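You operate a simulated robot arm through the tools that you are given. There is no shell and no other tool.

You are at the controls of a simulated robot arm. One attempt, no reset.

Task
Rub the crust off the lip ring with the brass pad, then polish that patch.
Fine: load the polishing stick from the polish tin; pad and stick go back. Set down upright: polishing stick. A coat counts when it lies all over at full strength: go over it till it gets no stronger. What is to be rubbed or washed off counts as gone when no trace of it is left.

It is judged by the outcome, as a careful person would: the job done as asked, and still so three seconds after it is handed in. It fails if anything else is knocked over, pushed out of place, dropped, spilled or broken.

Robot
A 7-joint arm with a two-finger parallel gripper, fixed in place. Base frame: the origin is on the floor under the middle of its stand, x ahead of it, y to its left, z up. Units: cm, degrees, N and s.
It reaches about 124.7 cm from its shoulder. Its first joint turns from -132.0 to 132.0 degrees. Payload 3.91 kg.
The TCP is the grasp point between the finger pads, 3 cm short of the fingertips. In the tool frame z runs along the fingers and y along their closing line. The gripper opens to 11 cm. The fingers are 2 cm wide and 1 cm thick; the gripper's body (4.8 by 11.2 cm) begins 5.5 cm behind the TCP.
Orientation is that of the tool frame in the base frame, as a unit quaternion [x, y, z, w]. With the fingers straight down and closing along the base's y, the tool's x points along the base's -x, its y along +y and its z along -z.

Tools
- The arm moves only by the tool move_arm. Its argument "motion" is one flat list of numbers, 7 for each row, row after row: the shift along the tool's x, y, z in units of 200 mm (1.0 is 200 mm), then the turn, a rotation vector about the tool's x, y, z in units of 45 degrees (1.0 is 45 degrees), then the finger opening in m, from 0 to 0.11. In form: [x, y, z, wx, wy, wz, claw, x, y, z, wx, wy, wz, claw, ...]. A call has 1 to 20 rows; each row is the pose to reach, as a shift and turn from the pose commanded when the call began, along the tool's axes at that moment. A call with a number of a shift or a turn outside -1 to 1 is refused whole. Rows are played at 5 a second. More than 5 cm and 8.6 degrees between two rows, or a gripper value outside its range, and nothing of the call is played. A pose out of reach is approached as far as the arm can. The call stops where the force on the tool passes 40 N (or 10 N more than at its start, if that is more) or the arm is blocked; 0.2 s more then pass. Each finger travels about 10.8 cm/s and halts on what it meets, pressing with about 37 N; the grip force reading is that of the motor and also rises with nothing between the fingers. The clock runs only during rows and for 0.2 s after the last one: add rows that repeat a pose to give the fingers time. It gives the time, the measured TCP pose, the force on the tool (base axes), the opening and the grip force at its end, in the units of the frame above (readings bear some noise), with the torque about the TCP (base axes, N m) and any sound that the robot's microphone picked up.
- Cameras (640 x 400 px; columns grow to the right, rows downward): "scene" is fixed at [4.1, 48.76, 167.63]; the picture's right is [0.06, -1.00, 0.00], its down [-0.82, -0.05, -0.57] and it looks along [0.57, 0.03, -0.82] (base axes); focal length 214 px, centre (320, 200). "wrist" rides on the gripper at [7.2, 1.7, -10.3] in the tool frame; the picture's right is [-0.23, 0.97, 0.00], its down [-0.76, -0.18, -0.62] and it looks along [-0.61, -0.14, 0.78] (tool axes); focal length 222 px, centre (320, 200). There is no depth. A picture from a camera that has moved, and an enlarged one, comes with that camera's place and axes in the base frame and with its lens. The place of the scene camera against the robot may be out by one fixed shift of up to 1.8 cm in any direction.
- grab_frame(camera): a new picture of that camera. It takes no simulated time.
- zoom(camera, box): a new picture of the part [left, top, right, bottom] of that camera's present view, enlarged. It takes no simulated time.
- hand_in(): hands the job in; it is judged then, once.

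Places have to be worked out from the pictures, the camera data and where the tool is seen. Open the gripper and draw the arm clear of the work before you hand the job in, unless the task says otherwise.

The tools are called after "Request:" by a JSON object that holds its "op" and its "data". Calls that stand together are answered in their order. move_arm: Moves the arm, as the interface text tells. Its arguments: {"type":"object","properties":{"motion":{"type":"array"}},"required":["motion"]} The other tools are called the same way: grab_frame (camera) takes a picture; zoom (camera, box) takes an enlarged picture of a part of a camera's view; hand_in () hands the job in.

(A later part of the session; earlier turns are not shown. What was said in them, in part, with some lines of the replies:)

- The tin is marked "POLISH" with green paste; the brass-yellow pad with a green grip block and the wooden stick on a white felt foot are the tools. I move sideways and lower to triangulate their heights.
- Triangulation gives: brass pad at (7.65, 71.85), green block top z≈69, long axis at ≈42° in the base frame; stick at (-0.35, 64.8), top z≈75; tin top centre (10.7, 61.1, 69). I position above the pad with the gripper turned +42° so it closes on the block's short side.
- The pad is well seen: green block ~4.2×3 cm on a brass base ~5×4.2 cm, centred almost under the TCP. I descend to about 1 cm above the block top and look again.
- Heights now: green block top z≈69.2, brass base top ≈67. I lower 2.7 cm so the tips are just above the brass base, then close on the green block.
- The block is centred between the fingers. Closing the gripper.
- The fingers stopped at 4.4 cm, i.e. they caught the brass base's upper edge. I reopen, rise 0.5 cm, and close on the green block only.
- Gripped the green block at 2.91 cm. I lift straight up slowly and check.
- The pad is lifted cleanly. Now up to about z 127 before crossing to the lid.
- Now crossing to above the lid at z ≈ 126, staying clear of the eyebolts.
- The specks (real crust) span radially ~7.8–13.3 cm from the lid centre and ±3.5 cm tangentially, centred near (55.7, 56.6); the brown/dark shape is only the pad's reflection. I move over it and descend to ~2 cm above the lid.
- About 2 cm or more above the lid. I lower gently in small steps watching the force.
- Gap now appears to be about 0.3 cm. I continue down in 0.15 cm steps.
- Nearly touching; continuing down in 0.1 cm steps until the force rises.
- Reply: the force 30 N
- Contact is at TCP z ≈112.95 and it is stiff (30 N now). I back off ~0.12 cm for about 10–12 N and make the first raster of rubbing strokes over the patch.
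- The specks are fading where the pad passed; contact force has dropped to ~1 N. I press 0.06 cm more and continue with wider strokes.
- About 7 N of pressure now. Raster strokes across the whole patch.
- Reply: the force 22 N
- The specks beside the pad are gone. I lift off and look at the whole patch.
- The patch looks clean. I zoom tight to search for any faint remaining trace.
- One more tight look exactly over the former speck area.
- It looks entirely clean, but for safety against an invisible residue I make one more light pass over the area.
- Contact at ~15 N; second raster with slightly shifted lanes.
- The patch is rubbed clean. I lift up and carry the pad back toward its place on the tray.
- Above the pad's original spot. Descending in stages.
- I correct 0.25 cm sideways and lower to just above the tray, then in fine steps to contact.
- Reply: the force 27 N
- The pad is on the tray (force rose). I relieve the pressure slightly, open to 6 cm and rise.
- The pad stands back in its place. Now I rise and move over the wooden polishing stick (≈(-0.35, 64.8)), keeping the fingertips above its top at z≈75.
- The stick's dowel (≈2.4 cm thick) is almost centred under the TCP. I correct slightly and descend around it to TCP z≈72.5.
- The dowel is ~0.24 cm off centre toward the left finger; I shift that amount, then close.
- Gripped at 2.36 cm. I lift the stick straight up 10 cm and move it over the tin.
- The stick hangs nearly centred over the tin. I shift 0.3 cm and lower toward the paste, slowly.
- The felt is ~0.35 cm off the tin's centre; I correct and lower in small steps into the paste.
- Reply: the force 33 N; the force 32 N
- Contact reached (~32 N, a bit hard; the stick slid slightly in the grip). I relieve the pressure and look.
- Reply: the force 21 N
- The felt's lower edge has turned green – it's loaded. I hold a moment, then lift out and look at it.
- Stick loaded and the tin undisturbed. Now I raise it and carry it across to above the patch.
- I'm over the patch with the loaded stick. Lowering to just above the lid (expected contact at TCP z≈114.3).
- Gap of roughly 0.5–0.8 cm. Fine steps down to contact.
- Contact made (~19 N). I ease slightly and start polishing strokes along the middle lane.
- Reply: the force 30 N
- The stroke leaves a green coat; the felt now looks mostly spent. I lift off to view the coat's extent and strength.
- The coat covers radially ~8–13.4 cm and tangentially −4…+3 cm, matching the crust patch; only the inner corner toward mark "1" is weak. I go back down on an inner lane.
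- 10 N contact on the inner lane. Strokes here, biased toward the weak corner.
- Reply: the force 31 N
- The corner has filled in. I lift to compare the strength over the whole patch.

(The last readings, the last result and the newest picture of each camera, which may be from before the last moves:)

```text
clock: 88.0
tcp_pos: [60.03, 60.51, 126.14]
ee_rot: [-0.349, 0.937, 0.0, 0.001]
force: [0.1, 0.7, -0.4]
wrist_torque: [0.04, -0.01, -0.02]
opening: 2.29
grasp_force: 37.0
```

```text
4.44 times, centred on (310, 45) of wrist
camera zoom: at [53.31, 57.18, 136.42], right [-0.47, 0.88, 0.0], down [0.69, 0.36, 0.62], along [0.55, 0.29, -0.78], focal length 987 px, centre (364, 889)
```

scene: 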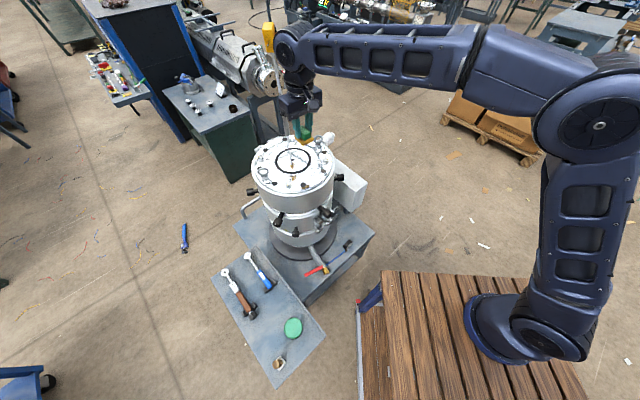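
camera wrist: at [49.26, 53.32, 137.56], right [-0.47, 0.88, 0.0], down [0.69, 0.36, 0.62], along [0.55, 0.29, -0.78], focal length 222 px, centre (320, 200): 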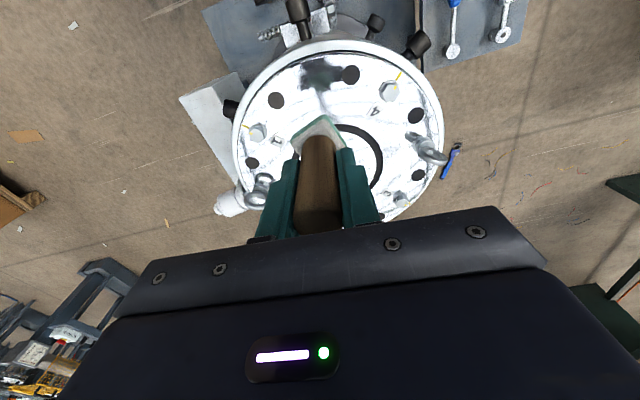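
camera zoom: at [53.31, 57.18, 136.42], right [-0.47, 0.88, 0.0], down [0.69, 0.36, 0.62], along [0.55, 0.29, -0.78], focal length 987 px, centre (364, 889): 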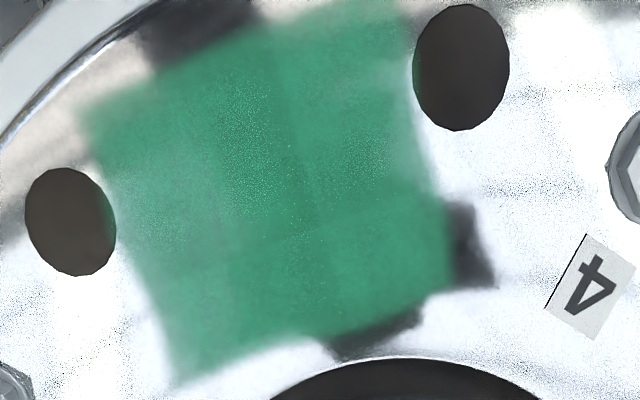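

The coat now fills the patch; the middle band still sparkles a bit, so perhaps isn't at full strength. Down again on the outer lane for more passes.

Request:
{"op": "move_arm", "data": {"motion": [0.1, 0, 0.2, 0, 0, 0, 0.01, 0.25, 0, 0.35, 0, 0, 0, 0.01, 0.35, 0, 0.5, 0, 0, 0, 0.01, 0.35, 0, 0.58, 0, 0, 0, 0.01, 0.35, 0, 0.592, 0, 0, 0, 0.01, 0.35, 0, 0.595, 0, 0, 0, 0.01, 0.35, 0, 0.595, 0, 0, 0, 0.01]}}

```text
clock: 89.6
tcp_pos: [54.67, 55.66, 114.26]
ee_rot: [-0.349, 0.937, 0.0, 0.0]
force: [0.1, 0.6, -2.2]
wrist_torque: [-0.03, 0.01, -0.02]
opening: 2.24
grasp_force: 37.2
```

Request:
{"op": "move_arm", "data": {"motion": [0, 0, 0.004, 0, 0, 0, 0.01, 0, 0, 0.007, 0, 0, 0, 0.01, 0, 0, 0.007, 0, 0, 0, 0.01]}}

```text
clock: 90.4
tcp_pos: [54.69, 55.75, 114.19]
ee_rot: [-0.349, 0.937, 0.0, 0.0]
force: [-0.4, 0.4, 4.3]
wrist_torque: [0.09, -0.03, 0.01]
opening: 2.27
grasp_force: 37.2
```

About 5 N. Adding a touch and stroking the outer, middle and inner lanes in turn.

Request:
{"op": "move_arm", "data": {"motion": [0, 0.05, 0.002, 0, 0, 0, 0.01, 0, 0.1, 0.002, 0, 0, 0, 0.01, 0, 0.14, 0.002, 0, 0, 0, 0.01, 0, 0.09, 0.002, 0, 0, 0, 0.01, 0, 0.04, 0.002, 0, 0, 0, 0.01, 0, -0.01, 0.002, 0, 0, 0, 0.01, 0, -0.06, 0.002, 0, 0, 0, 0.01, 0, -0.11, 0.002, 0, 0, 0, 0.01, 0, -0.16, 0.002, 0, 0, 0, 0.01, -0.03, -0.16, 0.002, 0, 0, 0, 0.01, -0.05, -0.16, 0.002, 0, 0, 0, 0.01, -0.05, -0.11, 0.002, 0, 0, 0, 0.01, -0.05, -0.06, 0.002, 0, 0, 0, 0.01, -0.05, -0.01, 0.002, 0, 0, 0, 0.01, -0.05, 0.04, 0.002, 0, 0, 0, 0.01, -0.05, 0.09, 0.002, 0, 0, 0, 0.01, -0.05, 0.14, 0.002, 0, 0, 0, 0.01, -0.08, 0.14, 0.002, 0, 0, 0, 0.01]}}

Request:
{"op": "zoom", "data": {"camera": "scene", "box": [294, 160, 330, 187]}}

```text
clock: 94.2
tcp_pos: [53.94, 58.78, 114.18]
ee_rot: [-0.35, 0.937, 0.001, 0.0]
force: [-7.1, -4.4, 19.5]
wrist_torque: [-0.17, 0.36, 0.0]
opening: 2.25
grasp_force: 37.3
```

```text
14.81 times, centred on (312, 174) of scene
camera zoom: at [4.1, 48.76, 167.63], right [0.06, -1.0, 0.0], down [-0.82, -0.05, -0.57], along [0.57, 0.03, -0.82], focal length 3177 px, centre (438, 593)
```

zoom: 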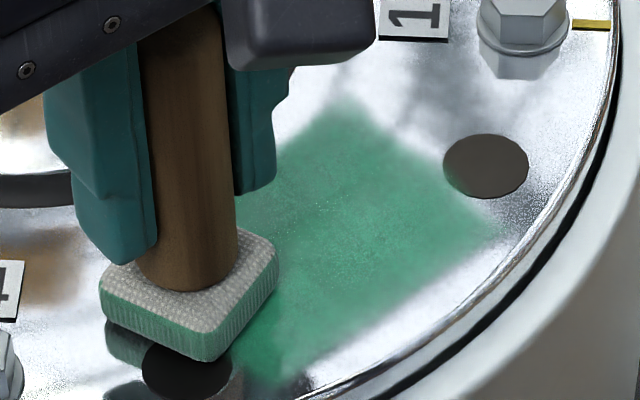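

Continuing with the middle and inner lanes.

Request:
{"op": "move_arm", "data": {"motion": [0, -0.05, 0, 0, 0, 0, 0.01, 0, -0.1, 0, 0, 0, 0, 0.01, 0, -0.15, 0, 0, 0, 0, 0.01, 0, -0.2, 0, 0, 0, 0, 0.01, 0, -0.25, 0, 0, 0, 0, 0.01, 0, -0.3, 0, 0, 0, 0, 0.01, -0.04, -0.3, 0, 0, 0, 0, 0.01, -0.07, -0.3, 0, 0, 0, 0, 0.01, -0.07, -0.25, 0, 0, 0, 0, 0.01, -0.07, -0.2, 0, 0, 0, 0, 0.01, -0.07, -0.15, 0, 0, 0, 0, 0.01, -0.07, -0.1, 0, 0, 0, 0, 0.01, -0.07, -0.05, 0, 0, 0, 0, 0.01, -0.07, 0, 0, 0, 0, 0, 0.01, -0.03, -0.03, 0, 0, 0, 0, 0.01, -0.03, -0.08, 0, 0, 0, 0, 0.01, -0.03, -0.14, 0, 0, 0, 0, 0.01]}}

Request:
{"op": "move_arm", "data": {"motion": [0, 0, -0.03, 0, 0, 0, 0.01, -0.05, 0, -0.2, 0, 0, 0, 0.01, -0.15, 0, -0.4, 0, 0, 0, 0.01, -0.25, 0, -0.6, 0, 0, 0, 0.01, -0.25, 0, -0.6, 0, 0, 0, 0.01]}}

Request:
{"op": "zoom", "data": {"camera": "scene", "box": [294, 160, 330, 187]}}

Request:
{"op": "zoom", "data": {"camera": "wrist", "box": [250, 0, 370, 90]}}

Request:
{"op": "grab_frame", "data": {"camera": "wrist"}}

```text
clock: 97.8
tcp_pos: [56.32, 57.19, 114.2]
ee_rot: [-0.349, 0.937, -0.001, 0.0]
force: [-2.8, 3.3, 15.7]
wrist_torque: [0.14, 0.18, 0.0]
opening: 2.25
grasp_force: 37.0
```

```text
clock: 99.0
tcp_pos: [60.01, 60.53, 126.2]
ee_rot: [-0.349, 0.937, 0.0, 0.0]
force: [-0.4, 0.0, 0.6]
wrist_torque: [0.01, -0.05, -0.01]
opening: 2.25
grasp_force: 37.4
```

```text
14.81 times, centred on (312, 174) of scene
camera zoom: at [4.1, 48.76, 167.63], right [0.06, -1.0, 0.0], down [-0.82, -0.05, -0.57], along [0.57, 0.03, -0.82], focal length 3177 px, centre (438, 593)
```

zoom: 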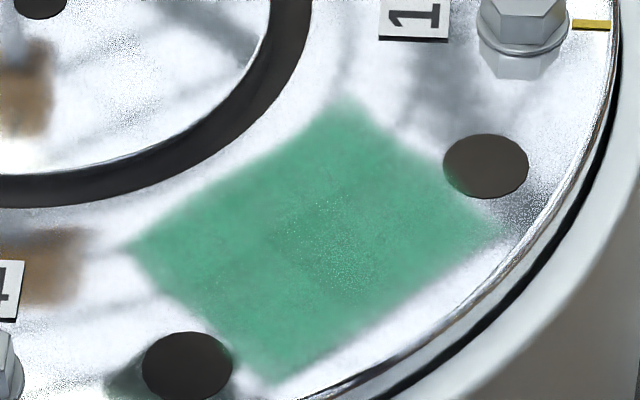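

```text
4.44 times, centred on (310, 45) of wrist
camera zoom: at [53.46, 57.17, 136.53], right [-0.47, 0.88, 0.0], down [0.69, 0.36, 0.62], along [0.55, 0.29, -0.78], focal length 987 px, centre (364, 889)
```

zoom: 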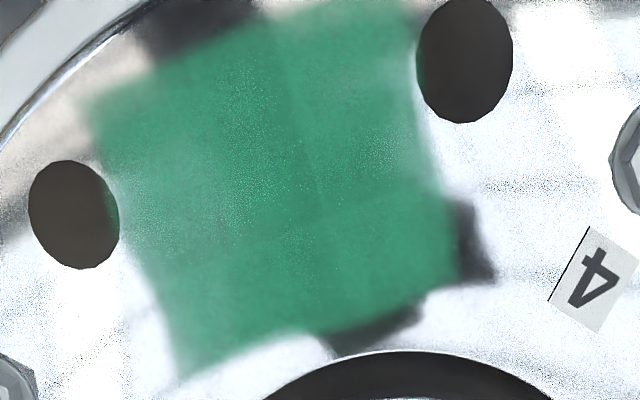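

```text
taken
camera wrist: at [53.46, 57.17, 136.53], right [-0.47, 0.88, 0.0], down [0.69, 0.36, 0.62], along [0.55, 0.29, -0.78], focal length 222 px, centre (320, 200)
```

wrist: 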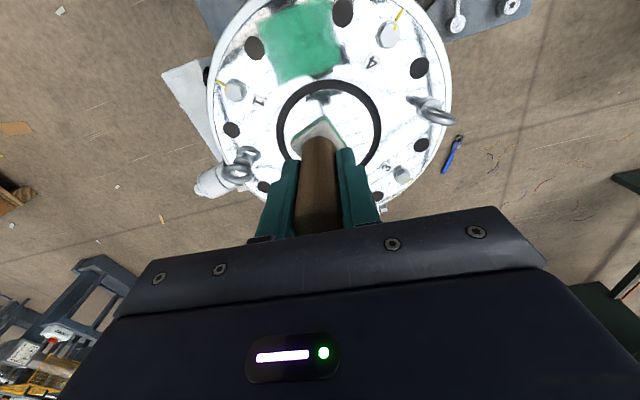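

The picture is practically identical to before these passes, suggesting the coat is saturated. I zoom on the corners to check evenness.

Request:
{"op": "zoom", "data": {"camera": "scene", "box": [308, 162, 326, 176]}}

Request:
{"op": "zoom", "data": {"camera": "scene", "box": [298, 172, 316, 186]}}

Request:
{"op": "zoom", "data": {"camera": "wrist", "box": [240, 0, 380, 170]}}

```text
16.00 times, centred on (317, 169) of scene
camera zoom: at [4.1, 48.76, 167.63], right [0.06, -1.0, 0.0], down [-0.82, -0.05, -0.57], along [0.57, 0.03, -0.82], focal length 3432 px, centre (368, 696)
```

zoom: 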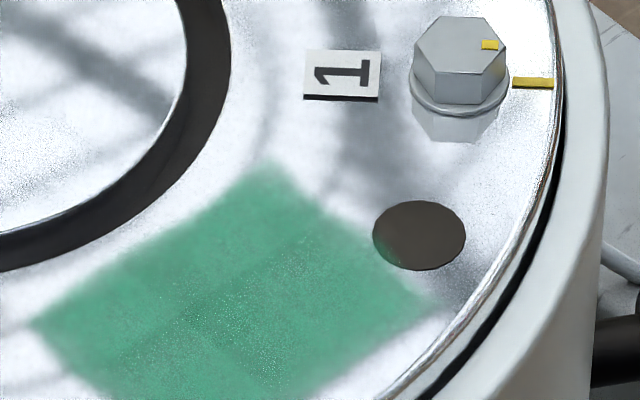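

```text
16.00 times, centred on (307, 179) of scene
camera zoom: at [4.1, 48.76, 167.63], right [0.06, -1.0, 0.0], down [-0.82, -0.05, -0.57], along [0.57, 0.03, -0.82], focal length 3432 px, centre (528, 536)
```

zoom: 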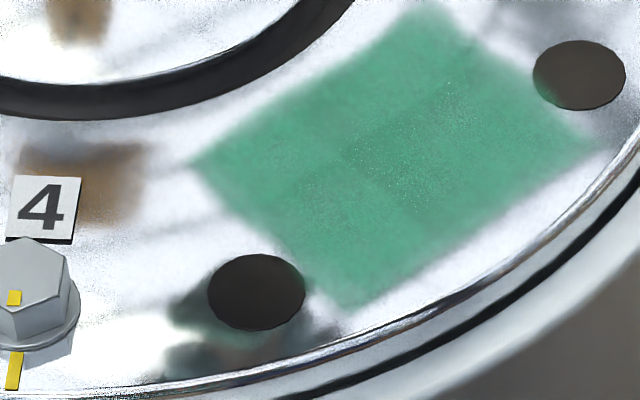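

```text
2.35 times, centred on (310, 85) of wrist
camera zoom: at [53.46, 57.17, 136.53], right [-0.47, 0.88, 0.0], down [0.69, 0.36, 0.62], along [0.55, 0.29, -0.78], focal length 523 px, centre (344, 471)
```

zoom: 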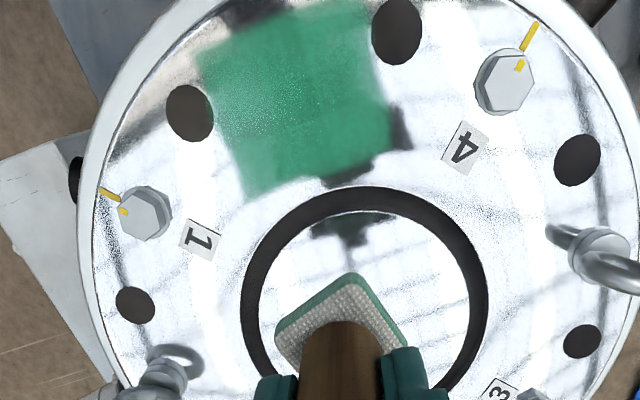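

The felt's colour has paled, so its load may be nearly spent. To be sure of full strength I'll reload once and go over everything again; returning to the tin.

Request:
{"op": "move_arm", "data": {"motion": [0.154, 0.136, 0, 0, 0, 0, 0.01, 0.308, 0.272, 0, 0, 0, 0, 0.01, 0.4625, 0.4086, 0, 0, 0, 0, 0.01, 0.6167, 0.5448, 0, 0, 0, 0, 0.01]}}

Request:
{"op": "move_arm", "data": {"motion": [0.154, 0.136, 0, 0, 0, 0, 0.01, 0.308, 0.272, 0, 0, 0, 0, 0.01, 0.4625, 0.4086, 0, 0, 0, 0, 0.01, 0.6167, 0.5448, 0, 0, 0, 0, 0.01]}}

Request:
{"op": "move_arm", "data": {"motion": [0.154, 0.136, 0, 0, 0, 0, 0.01, 0.308, 0.272, 0, 0, 0, 0, 0.01, 0.4625, 0.4086, 0, 0, 0, 0, 0.01, 0.6167, 0.5448, 0, 0, 0, 0, 0.01, 0.6167, 0.5448, 0, 0, 0, 0, 0.01]}}

Request:
{"op": "move_arm", "data": {"motion": [0, 0, 0.2, 0, 0, 0, 0.01, 0, 0, 0.4, 0, 0, 0, 0.01, 0, 0, 0.6, 0, 0, 0, 0.01, 0, 0, 0.8, 0, 0, 0, 0.01, 0, 0, 1.0, 0, 0, 0, 0.01]}}

Request:
{"op": "move_arm", "data": {"motion": [0, 0, 0.2, 0, 0, 0, 0.01, 0, 0, 0.4, 0, 0, 0, 0.01, 0, 0, 0.6, 0, 0, 0, 0.01, 0, 0, 0.8, 0, 0, 0, 0.01, 0, 0, 1.0, 0, 0, 0, 0.01, 0, 0, 1.0, 0, 0, 0, 0.01]}}

Request:
{"op": "grab_frame", "data": {"camera": "wrist"}}

Request:
{"op": "zoom", "data": {"camera": "wrist", "box": [240, 60, 400, 190]}}

```text
clock: 100.0
tcp_pos: [43.86, 60.65, 125.85]
ee_rot: [-0.349, 0.937, 0.0, 0.001]
force: [0.1, -0.2, -1.8]
wrist_torque: [0.0, 0.03, 0.03]
opening: 2.27
grasp_force: 36.3
```

```text
clock: 101.0
tcp_pos: [27.49, 60.68, 126.14]
ee_rot: [-0.349, 0.937, 0.0, -0.001]
force: [0.2, 0.1, -1.1]
wrist_torque: [-0.03, 0.06, 0.02]
opening: 2.25
grasp_force: 36.9
```

```text
clock: 102.2
tcp_pos: [10.84, 60.67, 125.96]
ee_rot: [-0.35, 0.937, 0.0, 0.0]
force: [1.0, -0.7, 0.0]
wrist_torque: [0.0, 0.01, 0.02]
opening: 2.25
grasp_force: 36.7
```

```text
clock: 103.4
tcp_pos: [10.56, 61.02, 105.86]
ee_rot: [-0.35, 0.937, 0.0, 0.001]
force: [0.3, -0.9, -0.7]
wrist_torque: [0.02, 0.02, 0.03]
opening: 2.27
grasp_force: 37.1
```

```text
clock: 104.8
tcp_pos: [10.74, 60.76, 86.2]
ee_rot: [-0.349, 0.937, 0.0, 0.0]
force: [0.2, 0.1, -0.2]
wrist_torque: [0.02, -0.02, 0.0]
opening: 2.25
grasp_force: 37.1
```

```text
taken
camera wrist: at [4.1, 57.48, 96.51], right [-0.47, 0.88, 0.0], down [0.69, 0.36, 0.62], along [0.55, 0.29, -0.78], focal length 222 px, centre (320, 200)
```

wrist: 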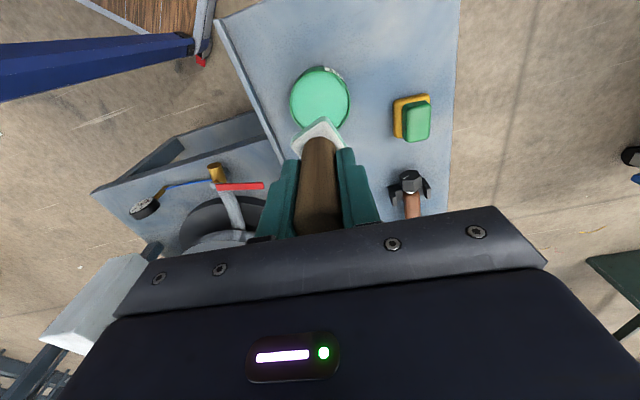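

```text
3.08 times, centred on (320, 125) of wrist
camera zoom: at [4.1, 57.48, 96.51], right [-0.47, 0.88, 0.0], down [0.69, 0.36, 0.62], along [0.55, 0.29, -0.78], focal length 684 px, centre (320, 431)
```

zoom: 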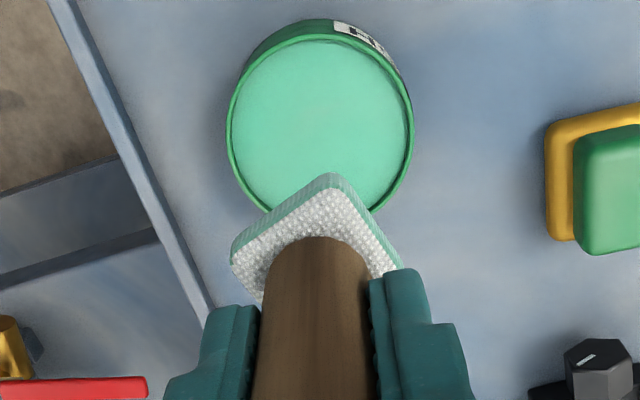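

The felt rim is paler than after the first dip. The stick is centred over the tin; I lower to just above the paste and then gently press.

Request:
{"op": "move_arm", "data": {"motion": [0, 0, 0.2, 0, 0, 0, 0.01, 0, 0, 0.35, 0, 0, 0, 0.01, 0, 0, 0.46, 0, 0, 0, 0.01, 0, 0, 0.505, 0, 0, 0, 0.01, 0, 0, 0.505, 0, 0, 0, 0.01]}}

Request:
{"op": "move_arm", "data": {"motion": [0, 0, 0.01, 0, 0, 0, 0.01, 0, 0, 0.02, 0, 0, 0, 0.01]}}

Request:
{"op": "move_arm", "data": {"motion": [0, 0, 0.005, 0, 0, 0, 0.01, 0, 0, 0.005, 0, 0, 0, 0.01]}}

```text
clock: 106.0
tcp_pos: [10.67, 60.93, 76.17]
ee_rot: [-0.349, 0.937, 0.0, 0.0]
force: [-0.1, 0.4, -1.2]
wrist_torque: [0.0, -0.03, 0.03]
opening: 2.28
grasp_force: 37.2
```

```text
clock: 106.6
tcp_pos: [10.93, 60.84, 75.68]
ee_rot: [-0.349, 0.937, -0.001, 0.0]
force: [-0.5, 0.8, 0.0]
wrist_torque: [0.01, -0.01, 0.05]
opening: 2.25
grasp_force: 36.9
```

```text
clock: 107.2
tcp_pos: [10.81, 60.79, 75.56]
ee_rot: [-0.349, 0.937, 0.001, 0.0]
force: [-0.5, 0.6, -2.0]
wrist_torque: [0.01, -0.02, -0.02]
opening: 2.23
grasp_force: 36.6
```

Request:
{"op": "move_arm", "data": {"motion": [0, 0, 0.005, 0, 0, 0, 0.01, 0, 0, 0.005, 0, 0, 0, 0.01]}}

Request:
{"op": "move_arm", "data": {"motion": [0, 0, 0.005, 0, 0, 0, 0.01, 0, 0, 0.005, 0, 0, 0, 0.01]}}

Request:
{"op": "zoom", "data": {"camera": "wrist", "box": [240, 60, 400, 190]}}

```text
clock: 107.8
tcp_pos: [10.83, 60.99, 75.58]
ee_rot: [-0.349, 0.937, 0.0, 0.0]
force: [-0.3, 1.0, -1.5]
wrist_torque: [0.0, -0.02, -0.01]
opening: 2.28
grasp_force: 37.0
```

```text
clock: 108.4
tcp_pos: [10.78, 60.97, 75.41]
ee_rot: [-0.349, 0.937, 0.0, 0.0]
force: [1.1, -0.1, -0.7]
wrist_torque: [0.02, -0.01, -0.01]
opening: 2.25
grasp_force: 37.3
```

```text
3.08 times, centred on (320, 125) of wrist
camera zoom: at [4.19, 57.61, 85.72], right [-0.47, 0.88, 0.0], down [0.69, 0.36, 0.62], along [0.55, 0.29, -0.78], focal length 684 px, centre (320, 431)
```

zoom: 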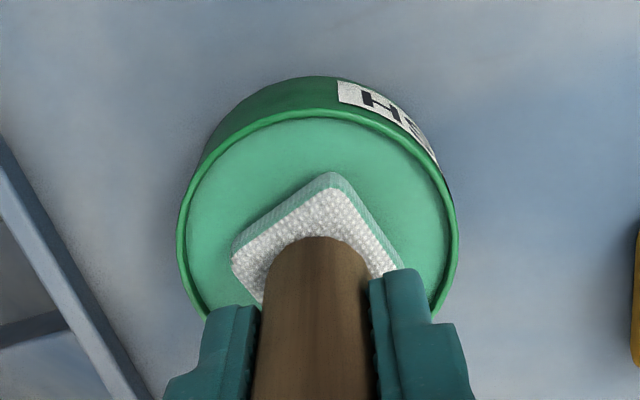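

Request:
{"op": "move_arm", "data": {"motion": [0, 0, 0.005, 0, 0, 0, 0.01, 0, 0, 0.005, 0, 0, 0, 0.01]}}

Request:
{"op": "move_arm", "data": {"motion": [0, 0, 0.005, 0, 0, 0, 0.01, 0, 0, 0.005, 0, 0, 0, 0.01]}}

```text
clock: 109.0
tcp_pos: [10.89, 60.93, 75.16]
ee_rot: [-0.349, 0.937, 0.0, 0.0]
force: [0.0, 0.1, -0.8]
wrist_torque: [-0.01, -0.01, -0.02]
opening: 2.23
grasp_force: 37.6
```

```text
clock: 109.6
tcp_pos: [10.75, 60.98, 75.08]
ee_rot: [-0.349, 0.937, 0.0, -0.001]
force: [-0.2, -1.7, 5.8]
wrist_torque: [-0.08, -0.05, 0.0]
opening: 2.26
grasp_force: 37.1
```

Contact. A small extra press and dwell, then lift.

Request:
{"op": "move_arm", "data": {"motion": [0, 0, 0.003, 0, 0, 0, 0.01, 0, 0, 0.003, 0, 0, 0, 0.01, 0, 0, 0.003, 0, 0, 0, 0.01, 0, 0, 0.003, 0, 0, 0, 0.01, 0, 0, 0.003, 0, 0, 0, 0.01, 0, 0, 0.003, 0, 0, 0, 0.01]}}

Request:
{"op": "move_arm", "data": {"motion": [0, 0, -0.02, 0, 0, 0, 0.01, 0, 0, -0.1, 0, 0, 0, 0.01, 0, 0, -0.3, 0, 0, 0, 0.01, 0, 0, -0.5, 0, 0, 0, 0.01]}}

Request:
{"op": "zoom", "data": {"camera": "wrist", "box": [240, 60, 400, 190]}}

```text
clock: 111.0
tcp_pos: [10.81, 60.93, 74.98]
ee_rot: [-0.35, 0.937, 0.001, 0.001]
force: [0.7, 1.3, 33.4]
wrist_torque: [0.06, -0.08, -0.01]
opening: 2.28
grasp_force: 37.1
```

```text
clock: 112.0
tcp_pos: [10.98, 60.94, 84.93]
ee_rot: [-0.35, 0.937, 0.0, 0.0]
force: [0.7, 1.5, -0.2]
wrist_torque: [-0.01, -0.03, -0.02]
opening: 2.24
grasp_force: 37.1
```

```text
3.08 times, centred on (320, 125) of wrist
camera zoom: at [4.35, 57.62, 95.36], right [-0.47, 0.88, 0.0], down [0.69, 0.37, 0.62], along [0.55, 0.29, -0.78], focal length 684 px, centre (320, 431)
```

zoom: 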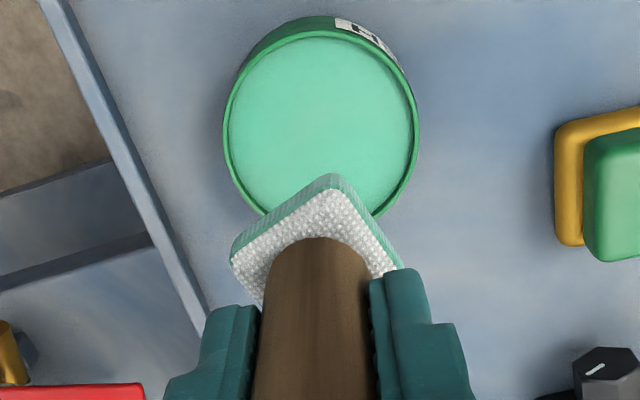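

Felt is freshly green. Back up and across to the patch.

Request:
{"op": "move_arm", "data": {"motion": [0, 0, -0.2, 0, 0, 0, 0.01, 0, 0, -0.4, 0, 0, 0, 0.01, 0, 0, -0.6, 0, 0, 0, 0.01, 0, 0, -0.8, 0, 0, 0, 0.01, 0, 0, -1.0, 0, 0, 0, 0.01]}}

Request:
{"op": "move_arm", "data": {"motion": [0, 0, -0.2, 0, 0, 0, 0.01, 0, 0, -0.4, 0, 0, 0, 0.01, 0, 0, -0.6, 0, 0, 0, 0.01, 0, 0, -0.8, 0, 0, 0, 0.01, 0, 0, -1.0, 0, 0, 0, 0.01]}}

Request:
{"op": "move_arm", "data": {"motion": [-0.131, -0.137, -0.04, 0, 0, 0, 0.01, -0.261, -0.273, -0.08, 0, 0, 0, 0.01, -0.392, -0.409, -0.1, 0, 0, 0, 0.01, -0.522, -0.545, -0.1, 0, 0, 0, 0.01]}}

Request:
{"op": "move_arm", "data": {"motion": [-0.131, -0.137, 0, 0, 0, 0, 0.01, -0.261, -0.273, 0, 0, 0, 0, 0.01, -0.392, -0.409, 0, 0, 0, 0, 0.01, -0.522, -0.545, 0, 0, 0, 0, 0.01]}}

Request:
{"op": "move_arm", "data": {"motion": [-0.131, -0.137, 0, 0, 0, 0, 0.01, -0.261, -0.273, 0, 0, 0, 0, 0.01, -0.392, -0.409, 0, 0, 0, 0, 0.01, -0.522, -0.545, 0, 0, 0, 0, 0.01, -0.522, -0.545, 0, 0, 0, 0, 0.01]}}

```text
clock: 113.2
tcp_pos: [10.85, 60.72, 104.92]
ee_rot: [-0.35, 0.937, -0.001, 0.001]
force: [-0.3, -0.4, -0.9]
wrist_torque: [-0.03, 0.0, 0.03]
opening: 2.26
grasp_force: 37.0
```

```text
clock: 114.4
tcp_pos: [10.64, 61.0, 125.22]
ee_rot: [-0.35, 0.937, -0.001, 0.0]
force: [-0.2, -0.9, -0.8]
wrist_torque: [-0.02, 0.0, -0.01]
opening: 2.26
grasp_force: 37.1
```

```text
clock: 115.4
tcp_pos: [25.81, 59.59, 127.06]
ee_rot: [-0.35, 0.937, 0.0, 0.0]
force: [0.6, 0.0, -0.3]
wrist_torque: [0.04, -0.07, 0.03]
opening: 2.27
grasp_force: 37.0
```

```text
clock: 116.4
tcp_pos: [40.74, 58.13, 126.97]
ee_rot: [-0.35, 0.937, 0.0, 0.0]
force: [-1.1, 0.3, -0.3]
wrist_torque: [-0.04, -0.06, 0.0]
opening: 2.25
grasp_force: 37.2
```

```text
clock: 117.6
tcp_pos: [55.96, 56.75, 127.12]
ee_rot: [-0.349, 0.937, 0.0, 0.0]
force: [-2.0, 0.2, -1.4]
wrist_torque: [-0.02, -0.02, -0.03]
opening: 2.25
grasp_force: 36.8
```

Descending to the outer lane of the patch.

Request:
{"op": "move_arm", "data": {"motion": [0.03, 0, 0.2, 0, 0, 0, 0.01, 0.075, 0, 0.4, 0, 0, 0, 0.01, 0.075, 0, 0.55, 0, 0, 0, 0.01, 0.075, 0, 0.625, 0, 0, 0, 0.01, 0.075, 0, 0.64, 0, 0, 0, 0.01, 0.075, 0, 0.64, 0, 0, 0, 0.01]}}

Request:
{"op": "move_arm", "data": {"motion": [0, 0, 0.005, 0, 0, 0, 0.01, 0, 0, 0.005, 0, 0, 0, 0.01]}}

Request:
{"op": "move_arm", "data": {"motion": [0, 0, 0.005, 0, 0, 0, 0.01, 0, 0, 0.005, 0, 0, 0, 0.01]}}

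```text
clock: 119.0
tcp_pos: [54.74, 55.63, 114.35]
ee_rot: [-0.349, 0.937, 0.0, 0.0]
force: [-0.4, -0.6, -1.5]
wrist_torque: [-0.01, -0.02, 0.01]
opening: 2.28
grasp_force: 37.0
```

```text
clock: 119.6
tcp_pos: [54.79, 55.83, 114.33]
ee_rot: [-0.35, 0.937, 0.0, 0.0]
force: [-0.2, 0.3, -1.0]
wrist_torque: [0.0, -0.01, -0.02]
opening: 2.26
grasp_force: 37.0
```

```text
clock: 120.2
tcp_pos: [54.78, 55.66, 114.14]
ee_rot: [-0.349, 0.937, 0.0, 0.001]
force: [0.1, 0.3, 2.3]
wrist_torque: [0.08, -0.05, 0.0]
opening: 2.29
grasp_force: 37.0
```

Contact at ~114.1; adding slight pressure and rastering the outer half.

Request:
{"op": "move_arm", "data": {"motion": [0, 0.06, 0.002, 0, 0, 0, 0.01, 0, 0.12, 0.002, 0, 0, 0, 0.01, 0, 0.16, 0.002, 0, 0, 0, 0.01, 0, 0.1, 0.002, 0, 0, 0, 0.01, 0, 0.04, 0.002, 0, 0, 0, 0.01, 0, -0.02, 0.002, 0, 0, 0, 0.01, 0, -0.08, 0.002, 0, 0, 0, 0.01, 0, -0.14, 0.002, 0, 0, 0, 0.01, 0, -0.18, 0.002, 0, 0, 0, 0.01, -0.03, -0.18, 0.002, 0, 0, 0, 0.01, -0.05, -0.14, 0.002, 0, 0, 0, 0.01, -0.05, -0.08, 0.002, 0, 0, 0, 0.01, -0.05, -0.02, 0.002, 0, 0, 0, 0.01, -0.05, 0.04, 0.002, 0, 0, 0, 0.01, -0.05, 0.1, 0.002, 0, 0, 0, 0.01, -0.05, 0.16, 0.002, 0, 0, 0, 0.01, -0.08, 0.16, 0.002, 0, 0, 0, 0.01, -0.1, 0.14, 0.002, 0, 0, 0, 0.01]}}

Request:
{"op": "zoom", "data": {"camera": "scene", "box": [290, 155, 335, 190]}}

```text
clock: 124.0
tcp_pos: [54.31, 59.37, 114.05]
ee_rot: [-0.35, 0.937, 0.001, 0.0]
force: [-11.1, 5.0, 32.2]
wrist_torque: [0.09, 0.51, -0.02]
opening: 2.28
grasp_force: 37.4
```

```text
11.43 times, centred on (312, 172) of scene
camera zoom: at [4.1, 48.76, 167.63], right [0.06, -1.0, 0.0], down [-0.82, -0.05, -0.57], along [0.57, 0.03, -0.82], focal length 2451 px, centre (406, 514)
```

zoom: 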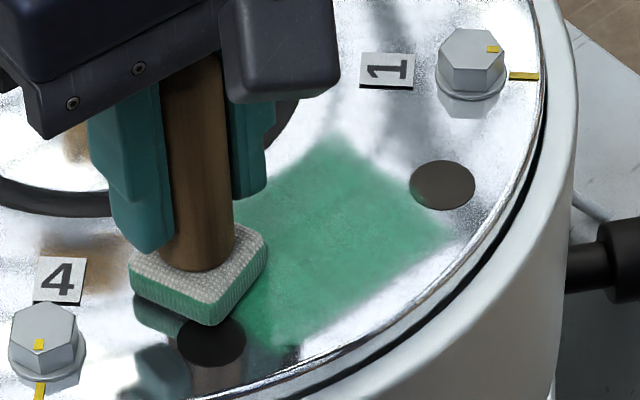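

Force is 32 N; I ease off slightly and raster the inner half.

Request:
{"op": "move_arm", "data": {"motion": [0, 0, -0.003, 0, 0, 0, 0.01, 0, -0.06, -0.003, 0, 0, 0, 0.01, 0, -0.12, -0.003, 0, 0, 0, 0.01, 0, -0.18, -0.003, 0, 0, 0, 0.01, 0, -0.24, -0.003, 0, 0, 0, 0.01, 0, -0.3, -0.003, 0, 0, 0, 0.01, -0.03, -0.32, -0.003, 0, 0, 0, 0.01, -0.055, -0.3, -0.003, 0, 0, 0, 0.01, -0.055, -0.24, -0.003, 0, 0, 0, 0.01, -0.055, -0.18, -0.003, 0, 0, 0, 0.01, -0.055, -0.12, -0.003, 0, 0, 0, 0.01, -0.055, -0.06, -0.003, 0, 0, 0, 0.01, -0.055, 0, -0.003, 0, 0, 0, 0.01, -0.03, 0, -0.003, 0, 0, 0, 0.01, -0.02, -0.06, -0.003, 0, 0, 0, 0.01, -0.02, -0.12, -0.003, 0, 0, 0, 0.01, -0.02, -0.18, -0.003, 0, 0, 0, 0.01, -0.02, -0.24, -0.003, 0, 0, 0, 0.01, -0.02, -0.18, -0.003, 0, 0, 0, 0.01, -0.02, -0.14, -0.003, 0, 0, 0, 0.01]}}

Request:
{"op": "move_arm", "data": {"motion": [0, 0, -0.03, 0, 0, 0, 0.01, -0.04, 0, -0.2, 0, 0, 0, 0.01, -0.12, 0, -0.4, 0, 0, 0, 0.01, -0.2, 0, -0.6, 0, 0, 0, 0.01, -0.2, 0, -0.6, 0, 0, 0, 0.01]}}

Request:
{"op": "zoom", "data": {"camera": "scene", "box": [294, 160, 330, 187]}}

Request:
{"op": "zoom", "data": {"camera": "wrist", "box": [250, 0, 370, 90]}}

```text
clock: 128.2
tcp_pos: [56.6, 57.29, 114.09]
ee_rot: [-0.35, 0.937, 0.0, 0.0]
force: [6.1, -6.2, 24.6]
wrist_torque: [-0.21, -0.39, -0.02]
opening: 2.26
grasp_force: 36.9
```

```text
clock: 129.4
tcp_pos: [59.7, 60.09, 126.1]
ee_rot: [-0.349, 0.937, 0.0, 0.0]
force: [0.1, 0.1, -0.5]
wrist_torque: [0.01, 0.01, -0.03]
opening: 2.27
grasp_force: 36.9
```

```text
14.81 times, centred on (312, 174) of scene
camera zoom: at [4.1, 48.76, 167.63], right [0.06, -1.0, 0.0], down [-0.82, -0.05, -0.57], along [0.57, 0.03, -0.82], focal length 3177 px, centre (438, 593)
```

zoom: 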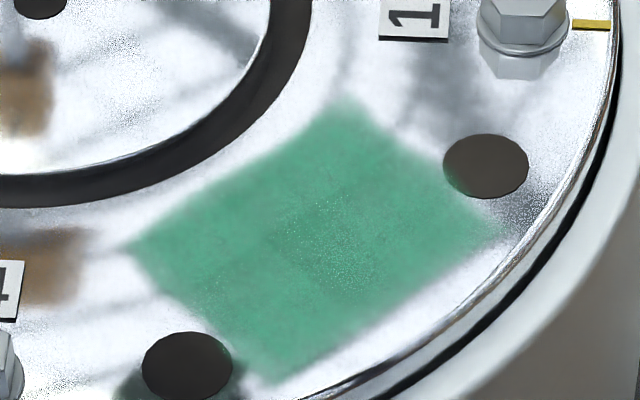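

```text
4.44 times, centred on (310, 45) of wrist
camera zoom: at [52.99, 56.79, 136.52], right [-0.47, 0.88, 0.0], down [0.69, 0.36, 0.62], along [0.55, 0.29, -0.78], focal length 987 px, centre (364, 889)
```

zoom: 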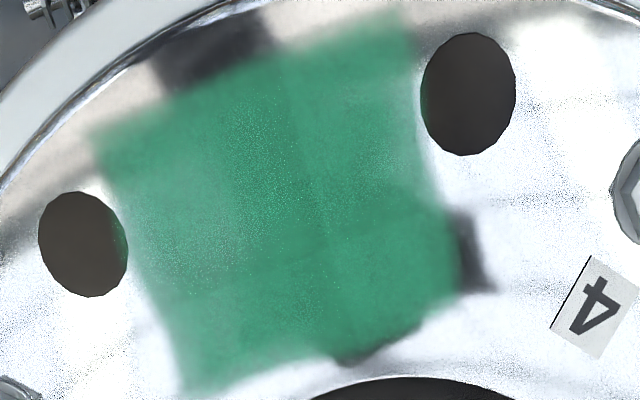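

The fresh load changed nothing visible, so the coat is at full strength all over. Now I return the stick: first across at height to above its place.

Request:
{"op": "move_arm", "data": {"motion": [0.141, 0.143, 0, 0, 0, 0, 0.01, 0.282, 0.285, 0, 0, 0, 0, 0.01, 0.424, 0.428, 0, 0, 0, 0, 0.01, 0.565, 0.571, 0, 0, 0, 0, 0.01, 0.706, 0.7135, 0, 0, 0, 0, 0.01]}}

Request:
{"op": "move_arm", "data": {"motion": [0.141, 0.143, 0, 0, 0, 0, 0.01, 0.282, 0.285, 0, 0, 0, 0, 0.01, 0.424, 0.428, 0, 0, 0, 0, 0.01, 0.565, 0.571, 0, 0, 0, 0, 0.01, 0.706, 0.7135, 0, 0, 0, 0, 0.01]}}

Request:
{"op": "move_arm", "data": {"motion": [0.141, 0.143, 0, 0, 0, 0, 0.01, 0.282, 0.285, 0, 0, 0, 0, 0.01, 0.424, 0.428, 0, 0, 0, 0, 0.01, 0.565, 0.571, 0, 0, 0, 0, 0.01, 0.706, 0.7135, 0, 0, 0, 0, 0.01, 0.706, 0.7135, 0, 0, 0, 0, 0.01]}}

```text
clock: 130.6
tcp_pos: [39.77, 61.41, 126.16]
ee_rot: [-0.349, 0.937, 0.001, 0.0]
force: [0.2, -0.1, -0.3]
wrist_torque: [0.03, 0.06, -0.03]
opening: 2.26
grasp_force: 37.1
```

```text
clock: 131.8
tcp_pos: [19.64, 63.02, 126.09]
ee_rot: [-0.35, 0.937, 0.001, 0.0]
force: [0.6, 0.1, -1.2]
wrist_torque: [0.01, 0.07, 0.0]
opening: 2.25
grasp_force: 36.9
```

```text
clock: 133.2
tcp_pos: [-0.47, 64.68, 126.08]
ee_rot: [-0.35, 0.937, -0.001, 0.0]
force: [-0.9, 0.0, -1.2]
wrist_torque: [0.0, -0.04, 0.01]
opening: 2.27
grasp_force: 36.9
```

Above the stick's place. Descending in stages to z≈76.

Request:
{"op": "move_arm", "data": {"motion": [0, 0, 0.2, 0, 0, 0, 0.01, 0, 0, 0.4, 0, 0, 0, 0.01, 0, 0, 0.6, 0, 0, 0, 0.01, 0, 0, 0.8, 0, 0, 0, 0.01, 0, 0, 1.0, 0, 0, 0, 0.01]}}

Request:
{"op": "move_arm", "data": {"motion": [0, 0, 0.2, 0, 0, 0, 0.01, 0, 0, 0.4, 0, 0, 0, 0.01, 0, 0, 0.6, 0, 0, 0, 0.01, 0, 0, 0.8, 0, 0, 0, 0.01, 0, 0, 1.0, 0, 0, 0, 0.01]}}

Request:
{"op": "move_arm", "data": {"motion": [0, 0, 0.2, 0, 0, 0, 0.01, 0, 0, 0.4, 0, 0, 0, 0.01, 0, 0, 0.5, 0, 0, 0, 0.01, 0, 0, 0.5, 0, 0, 0, 0.01]}}

Request:
{"op": "grab_frame", "data": {"camera": "wrist"}}

Request:
{"op": "zoom", "data": {"camera": "wrist", "box": [220, 40, 420, 200]}}

```text
clock: 134.4
tcp_pos: [-0.52, 64.84, 105.93]
ee_rot: [-0.349, 0.937, 0.0, 0.0]
force: [-1.1, -0.3, 0.0]
wrist_torque: [0.04, -0.02, -0.01]
opening: 2.26
grasp_force: 37.0
```

```text
clock: 135.6
tcp_pos: [-0.67, 64.62, 86.39]
ee_rot: [-0.35, 0.937, 0.0, 0.0]
force: [0.1, -0.2, -0.6]
wrist_torque: [0.01, 0.01, 0.02]
opening: 2.26
grasp_force: 37.1
```

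```text
clock: 136.6
tcp_pos: [-0.72, 64.49, 76.14]
ee_rot: [-0.349, 0.937, 0.0, -0.001]
force: [0.0, -0.9, -0.7]
wrist_torque: [-0.03, -0.02, 0.03]
opening: 2.27
grasp_force: 36.8
```

```text
taken
camera wrist: at [-7.27, 61.15, 86.49], right [-0.47, 0.88, 0.0], down [0.69, 0.36, 0.62], along [0.55, 0.29, -0.78], focal length 222 px, centre (320, 200)
```

wrist: 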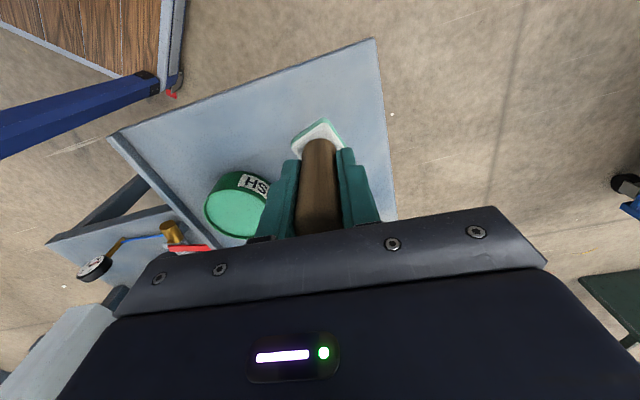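

```text
2.50 times, centred on (320, 120) of wrist
camera zoom: at [-7.27, 61.15, 86.49], right [-0.47, 0.88, 0.0], down [0.69, 0.36, 0.62], along [0.55, 0.29, -0.78], focal length 555 px, centre (320, 400)
```

zoom: 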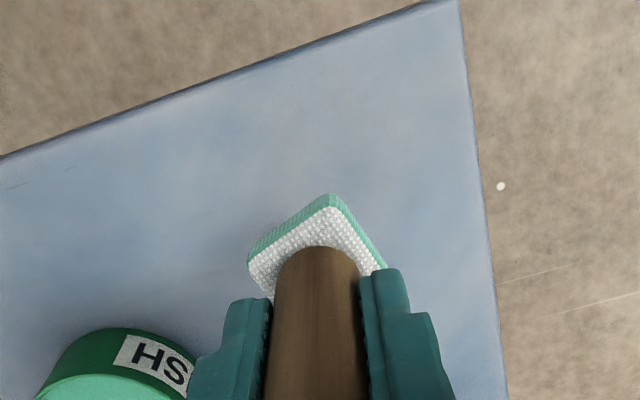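

Tray spot is clear. I correct ~0.25 cm and lower to near contact, then in fine steps.

Request:
{"op": "move_arm", "data": {"motion": [-0.009, -0.007, 0.08, 0, 0, 0, 0.01, -0.009, -0.007, 0.14, 0, 0, 0, 0.01, -0.009, -0.007, 0.18, 0, 0, 0, 0.01, -0.009, -0.007, 0.18, 0, 0, 0, 0.01]}}

Request:
{"op": "move_arm", "data": {"motion": [0, 0, 0.005, 0, 0, 0, 0.01, 0, 0, 0.01, 0, 0, 0, 0.01]}}

Request:
{"op": "move_arm", "data": {"motion": [0, 0, 0.005, 0, 0, 0, 0.01, 0, 0, 0.005, 0, 0, 0, 0.01]}}

Request:
{"op": "move_arm", "data": {"motion": [0, 0, 0.004, 0, 0, 0, 0.01, 0, 0, 0.004, 0, 0, 0, 0.01]}}

```text
clock: 137.6
tcp_pos: [-0.14, 64.6, 72.47]
ee_rot: [-0.349, 0.937, 0.001, 0.0]
force: [-0.7, 0.6, -1.0]
wrist_torque: [0.03, 0.01, 0.0]
opening: 2.27
grasp_force: 37.0
```

```text
clock: 138.2
tcp_pos: [-0.21, 64.56, 72.4]
ee_rot: [-0.349, 0.937, 0.001, 0.0]
force: [-1.2, 0.0, -0.5]
wrist_torque: [0.01, 0.01, -0.01]
opening: 2.24
grasp_force: 36.7
```

```text
clock: 138.8
tcp_pos: [-0.19, 64.5, 72.23]
ee_rot: [-0.349, 0.937, 0.0, 0.0]
force: [-0.4, 0.2, -0.7]
wrist_torque: [0.0, -0.02, 0.0]
opening: 2.26
grasp_force: 36.6
```

```text
clock: 139.4
tcp_pos: [-0.29, 64.57, 72.18]
ee_rot: [-0.35, 0.937, -0.001, 0.0]
force: [-1.1, 0.5, -1.5]
wrist_torque: [0.0, 0.04, 0.01]
opening: 2.24
grasp_force: 36.7
```

Request:
{"op": "move_arm", "data": {"motion": [0, 0, 0.004, 0, 0, 0, 0.01, 0, 0, 0.004, 0, 0, 0, 0.01]}}

Request:
{"op": "move_arm", "data": {"motion": [0, 0, 0.004, 0, 0, 0, 0.01, 0, 0, 0.004, 0, 0, 0, 0.01]}}

Request:
{"op": "move_arm", "data": {"motion": [0, 0, 0.004, 0, 0, 0, 0.01, 0, 0, 0.004, 0, 0, 0, 0.01]}}

```text
clock: 140.0
tcp_pos: [-0.2, 64.56, 72.11]
ee_rot: [-0.349, 0.937, -0.001, 0.0]
force: [-0.9, -3.8, 8.9]
wrist_torque: [-0.09, -0.01, -0.01]
opening: 2.25
grasp_force: 37.2
```

```text
clock: 140.6
tcp_pos: [-0.08, 64.53, 72.11]
ee_rot: [-0.349, 0.937, 0.001, 0.001]
force: [1.3, -1.2, 26.3]
wrist_torque: [-0.1, -0.16, 0.0]
opening: 2.26
grasp_force: 36.8
```

```text
clock: 141.2
tcp_pos: [-0.25, 64.49, 71.94]
ee_rot: [-0.349, 0.937, 0.0, 0.001]
force: [1.6, 1.3, 32.5]
wrist_torque: [0.02, -0.15, 0.0]
opening: 2.25
grasp_force: 36.9
```

The stick stands firmly on the tray (32 N). I ease the pressure, open straight to 5 cm, and wait before rising.

Request:
{"op": "move_arm", "data": {"motion": [0, 0, -0.004, 0, 0, 0, 0.01, 0, 0, -0.008, 0, 0, 0, 0.01, 0, 0, -0.008, 0, 0, 0, 0.05, 0, 0, -0.008, 0, 0, 0, 0.05, 0, 0, -0.008, 0, 0, 0, 0.05]}}

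Request:
{"op": "zoom", "data": {"camera": "wrist", "box": [220, 60, 420, 220]}}

```text
clock: 142.4
tcp_pos: [-0.13, 64.46, 72.03]
ee_rot: [-0.35, 0.937, -0.001, 0.0]
force: [-0.1, -0.8, -0.2]
wrist_torque: [0.0, 0.0, 0.01]
opening: 5.01
grasp_force: 0.1
```

```text
2.50 times, centred on (320, 140) of wrist
camera zoom: at [-6.8, 61.21, 82.36], right [-0.47, 0.88, 0.0], down [0.69, 0.36, 0.62], along [0.55, 0.29, -0.78], focal length 555 px, centre (320, 350)
```

zoom: 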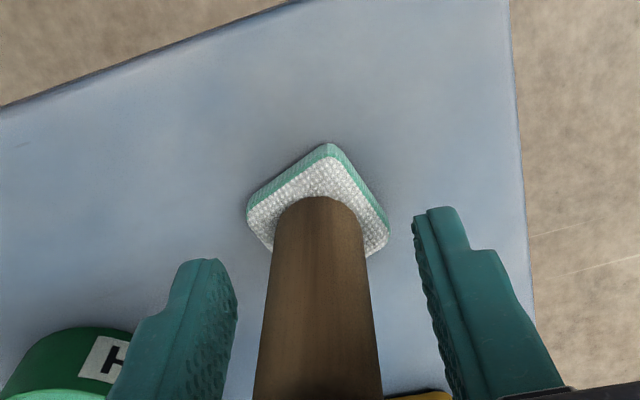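

The stick stands upright on its felt, clear of both fingers. I rise straight up.

Request:
{"op": "move_arm", "data": {"motion": [0, 0, -0.1, 0, 0, 0, 0.05, 0, 0, -0.25, 0, 0, 0, 0.05, 0, 0, -0.45, 0, 0, 0, 0.05, 0, 0, -0.65, 0, 0, 0, 0.05, 0, 0, -0.8, 0, 0, 0, 0.05, 0, 0, -0.8, 0, 0, 0, 0.05]}}

Request:
{"op": "grab_frame", "data": {"camera": "wrist"}}

Request:
{"op": "zoom", "data": {"camera": "wrist", "box": [220, 40, 420, 200]}}

```text
clock: 143.8
tcp_pos: [-0.02, 64.4, 88.07]
ee_rot: [-0.349, 0.937, 0.0, 0.0]
force: [0.1, 0.1, -0.2]
wrist_torque: [0.0, -0.02, 0.01]
opening: 4.99
grasp_force: 0.1
```

```text
taken
camera wrist: at [-6.76, 61.18, 98.49], right [-0.47, 0.88, 0.0], down [0.69, 0.36, 0.62], along [0.55, 0.29, -0.78], focal length 222 px, centre (320, 200)
```

wrist: 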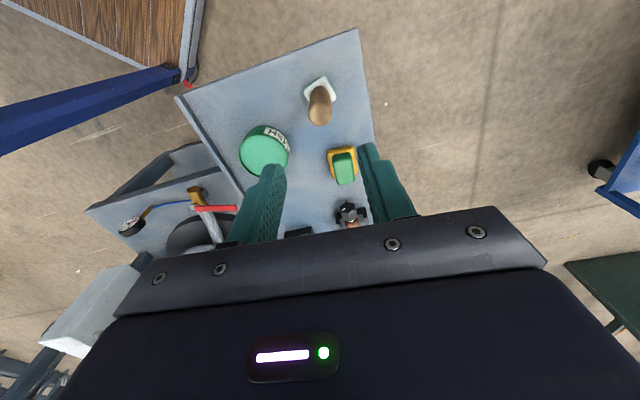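

```text
2.50 times, centred on (320, 120) of wrist
camera zoom: at [-6.76, 61.18, 98.49], right [-0.47, 0.88, 0.0], down [0.69, 0.36, 0.62], along [0.55, 0.29, -0.78], focal length 555 px, centre (320, 400)
```

zoom: 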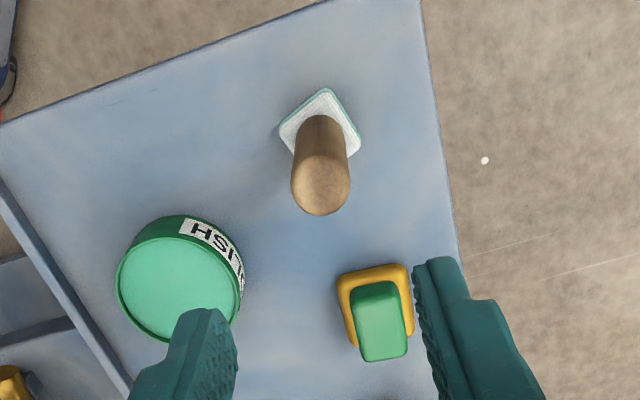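

Stick is back upright at its place, pad and tin in place. I raise the arm clear, open the gripper fully, and take a final look.

Request:
{"op": "move_arm", "data": {"motion": [0, 0, -0.2, 0, 0, 0, 0.05, 0, 0, -0.4, 0, 0, 0, 0.06, 0, 0, -0.6, 0, 0, 0, 0.08, 0, 0, -0.8, 0, 0, 0, 0.11, 0, 0, -1.0, 0, 0, 0, 0.11]}}

Request:
{"op": "move_arm", "data": {"motion": [0, 0, -0.2, 0, 0, 0, 0.11, 0, 0, -0.4, 0, 0, 0, 0.11, 0, 0, -0.6, 0, 0, 0, 0.11, 0, 0, -0.8, 0, 0, 0, 0.11, 0, 0, -1.0, 0, 0, 0, 0.11]}}

Request:
{"op": "move_arm", "data": {"motion": [-0.15, -0.18, 0, 0, 0, 0, 0.11, -0.3, -0.36, 0, 0, 0, 0, 0.11, -0.4, -0.54, 0, 0, 0, 0, 0.11, -0.4, -0.74, 0, 0, 0, 0, 0.11, -0.4, -0.9, 0, 0, 0, 0, 0.11]}}

Request:
{"op": "grab_frame", "data": {"camera": "scene"}}

Request:
{"op": "grab_frame", "data": {"camera": "wrist"}}

```text
clock: 145.0
tcp_pos: [-0.05, 64.39, 108.07]
ee_rot: [-0.35, 0.937, -0.001, 0.0]
force: [-1.0, -0.4, -0.7]
wrist_torque: [0.0, 0.0, 0.01]
opening: 10.99
grasp_force: 0.0
```

```text
clock: 146.2
tcp_pos: [-0.1, 64.64, 128.02]
ee_rot: [-0.349, 0.937, 0.0, 0.0]
force: [-0.6, 0.2, -0.2]
wrist_torque: [-0.02, -0.01, 0.0]
opening: 10.98
grasp_force: 0.0
```

```text
clock: 147.4
tcp_pos: [17.68, 56.37, 127.95]
ee_rot: [-0.349, 0.937, 0.0, 0.0]
force: [-0.2, 0.4, -0.1]
wrist_torque: [0.0, -0.03, -0.02]
opening: 11.0
grasp_force: 0.0
```

```text
taken
```

scene: 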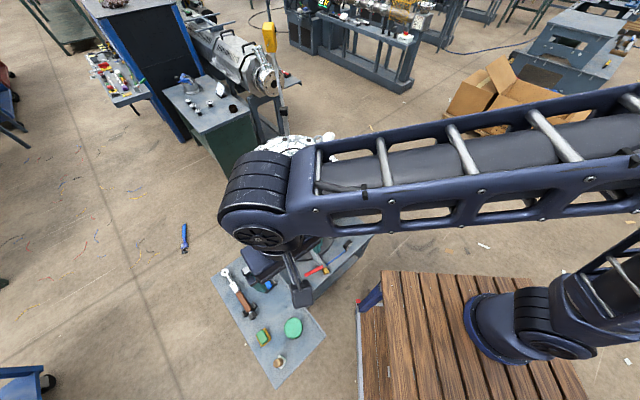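

```text
taken
camera wrist: at [10.94, 53.05, 138.33], right [-0.47, 0.88, 0.0], down [0.69, 0.36, 0.62], along [0.55, 0.29, -0.78], focal length 222 px, centre (320, 200)
```

wrist: 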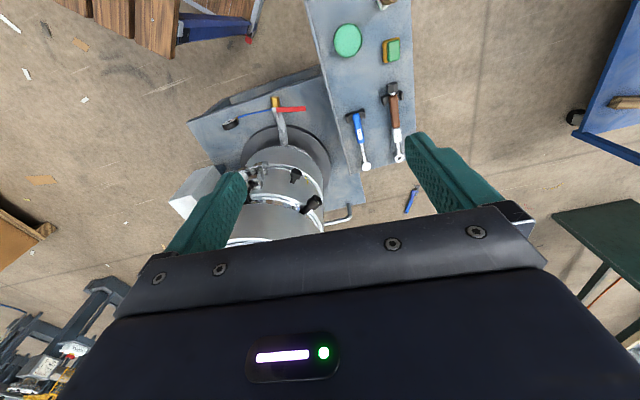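

Moving further away from the vessel and tray so nothing is in the way, then a final check.

Request:
{"op": "move_arm", "data": {"motion": [-0.036, -0.2, -0.05, 0, 0, 0, 0.11, -0.072, -0.4, -0.1, 0, 0, 0, 0.11, -0.108, -0.6, -0.15, 0, 0, 0, 0.11, -0.144, -0.8, -0.2, 0, 0, 0, 0.11, -0.18, -1.0, -0.25, 0, 0, 0, 0.11]}}

Request:
{"op": "move_arm", "data": {"motion": [-0.036, -0.2, -0.05, 0, 0, 0, 0.11, -0.072, -0.4, -0.1, 0, 0, 0, 0.11, -0.108, -0.6, -0.15, 0, 0, 0, 0.11, -0.144, -0.8, -0.2, 0, 0, 0, 0.11, -0.18, -1.0, -0.25, 0, 0, 0, 0.11]}}

Request:
{"op": "grab_frame", "data": {"camera": "scene"}}

Request:
{"op": "zoom", "data": {"camera": "scene", "box": [200, 240, 330, 390]}}

Request:
{"op": "zoom", "data": {"camera": "scene", "box": [245, 125, 345, 200]}}

```text
clock: 148.6
tcp_pos: [33.55, 43.49, 132.94]
ee_rot: [-0.351, 0.936, 0.0, 0.0]
force: [0.1, 0.7, 0.6]
wrist_torque: [-0.02, -0.02, 0.01]
opening: 10.99
grasp_force: 0.0
```

```text
clock: 149.8
tcp_pos: [49.26, 30.66, 138.1]
ee_rot: [-0.35, 0.937, 0.0, 0.0]
force: [-0.4, -0.3, 0.7]
wrist_torque: [-0.04, -0.03, -0.01]
opening: 11.01
grasp_force: 0.1
```

```text
taken
```

scene: 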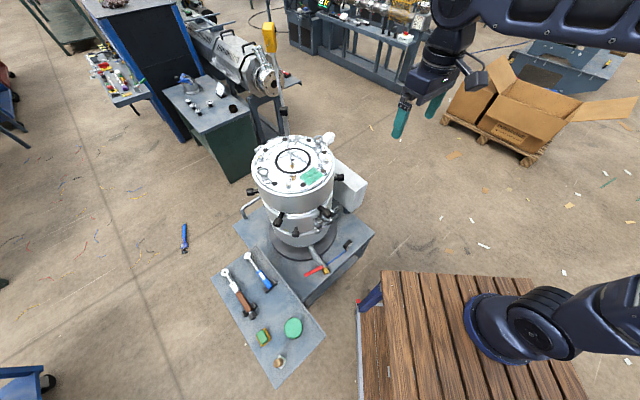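

```text
2.67 times, centred on (265, 315) of scene
camera zoom: at [4.1, 48.76, 167.63], right [0.06, -1.0, 0.0], down [-0.82, -0.05, -0.57], along [0.57, 0.03, -0.82], focal length 572 px, centre (467, -107)
```

zoom: 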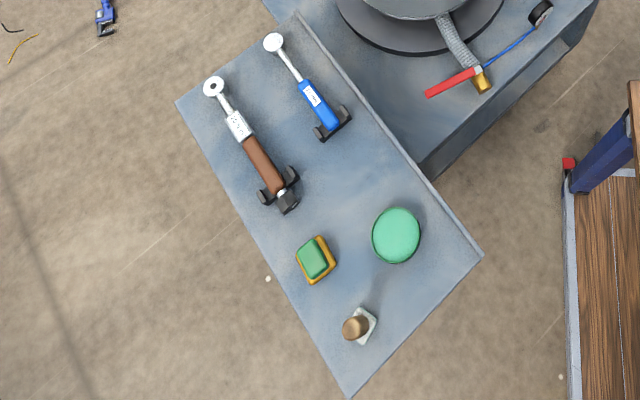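

```text
5.33 times, centred on (295, 162) of scene
camera zoom: at [4.1, 48.76, 167.63], right [0.06, -1.0, 0.0], down [-0.82, -0.05, -0.57], along [0.57, 0.03, -0.82], focal length 1144 px, centre (453, 400)
```

zoom: 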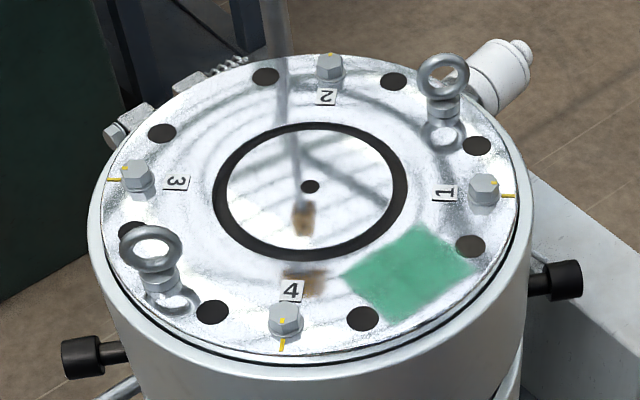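

The patch is clean of crust with an even green coat. Pad, stick (upright), tin and wrenches stand in their places on the tray, and the arm is clear with the gripper open. Handing in.

Request:
{"op": "hand_in", "data": {}}

```text
The job is handed in.
```

The crust is off the lip ring, the patch has an even coat of polish, and the job is handed in. I don't have the judge's result.

- **Crust:** two passes with the brass pad cleared the specks between marks 4 and 1. A close zoom afterwards showed no trace left.
- **Polish:** the stick was loaded from the tin twice. The last full pass, with a fresh load, changed nothing visible, so I took the coat to be at full strength over the whole patch.
- **Pad:** it went back to its spot, but landed about 0.8 cm nearer the tray edge than where it started. I left it there.
- **Stick:** it stands upright within about 0.4 cm of its original place, turned roughly 10 degrees about its own axis.
- **Everything else:** the tin and both wrenches look unmoved. The gripper is open and the arm is well clear of the work.
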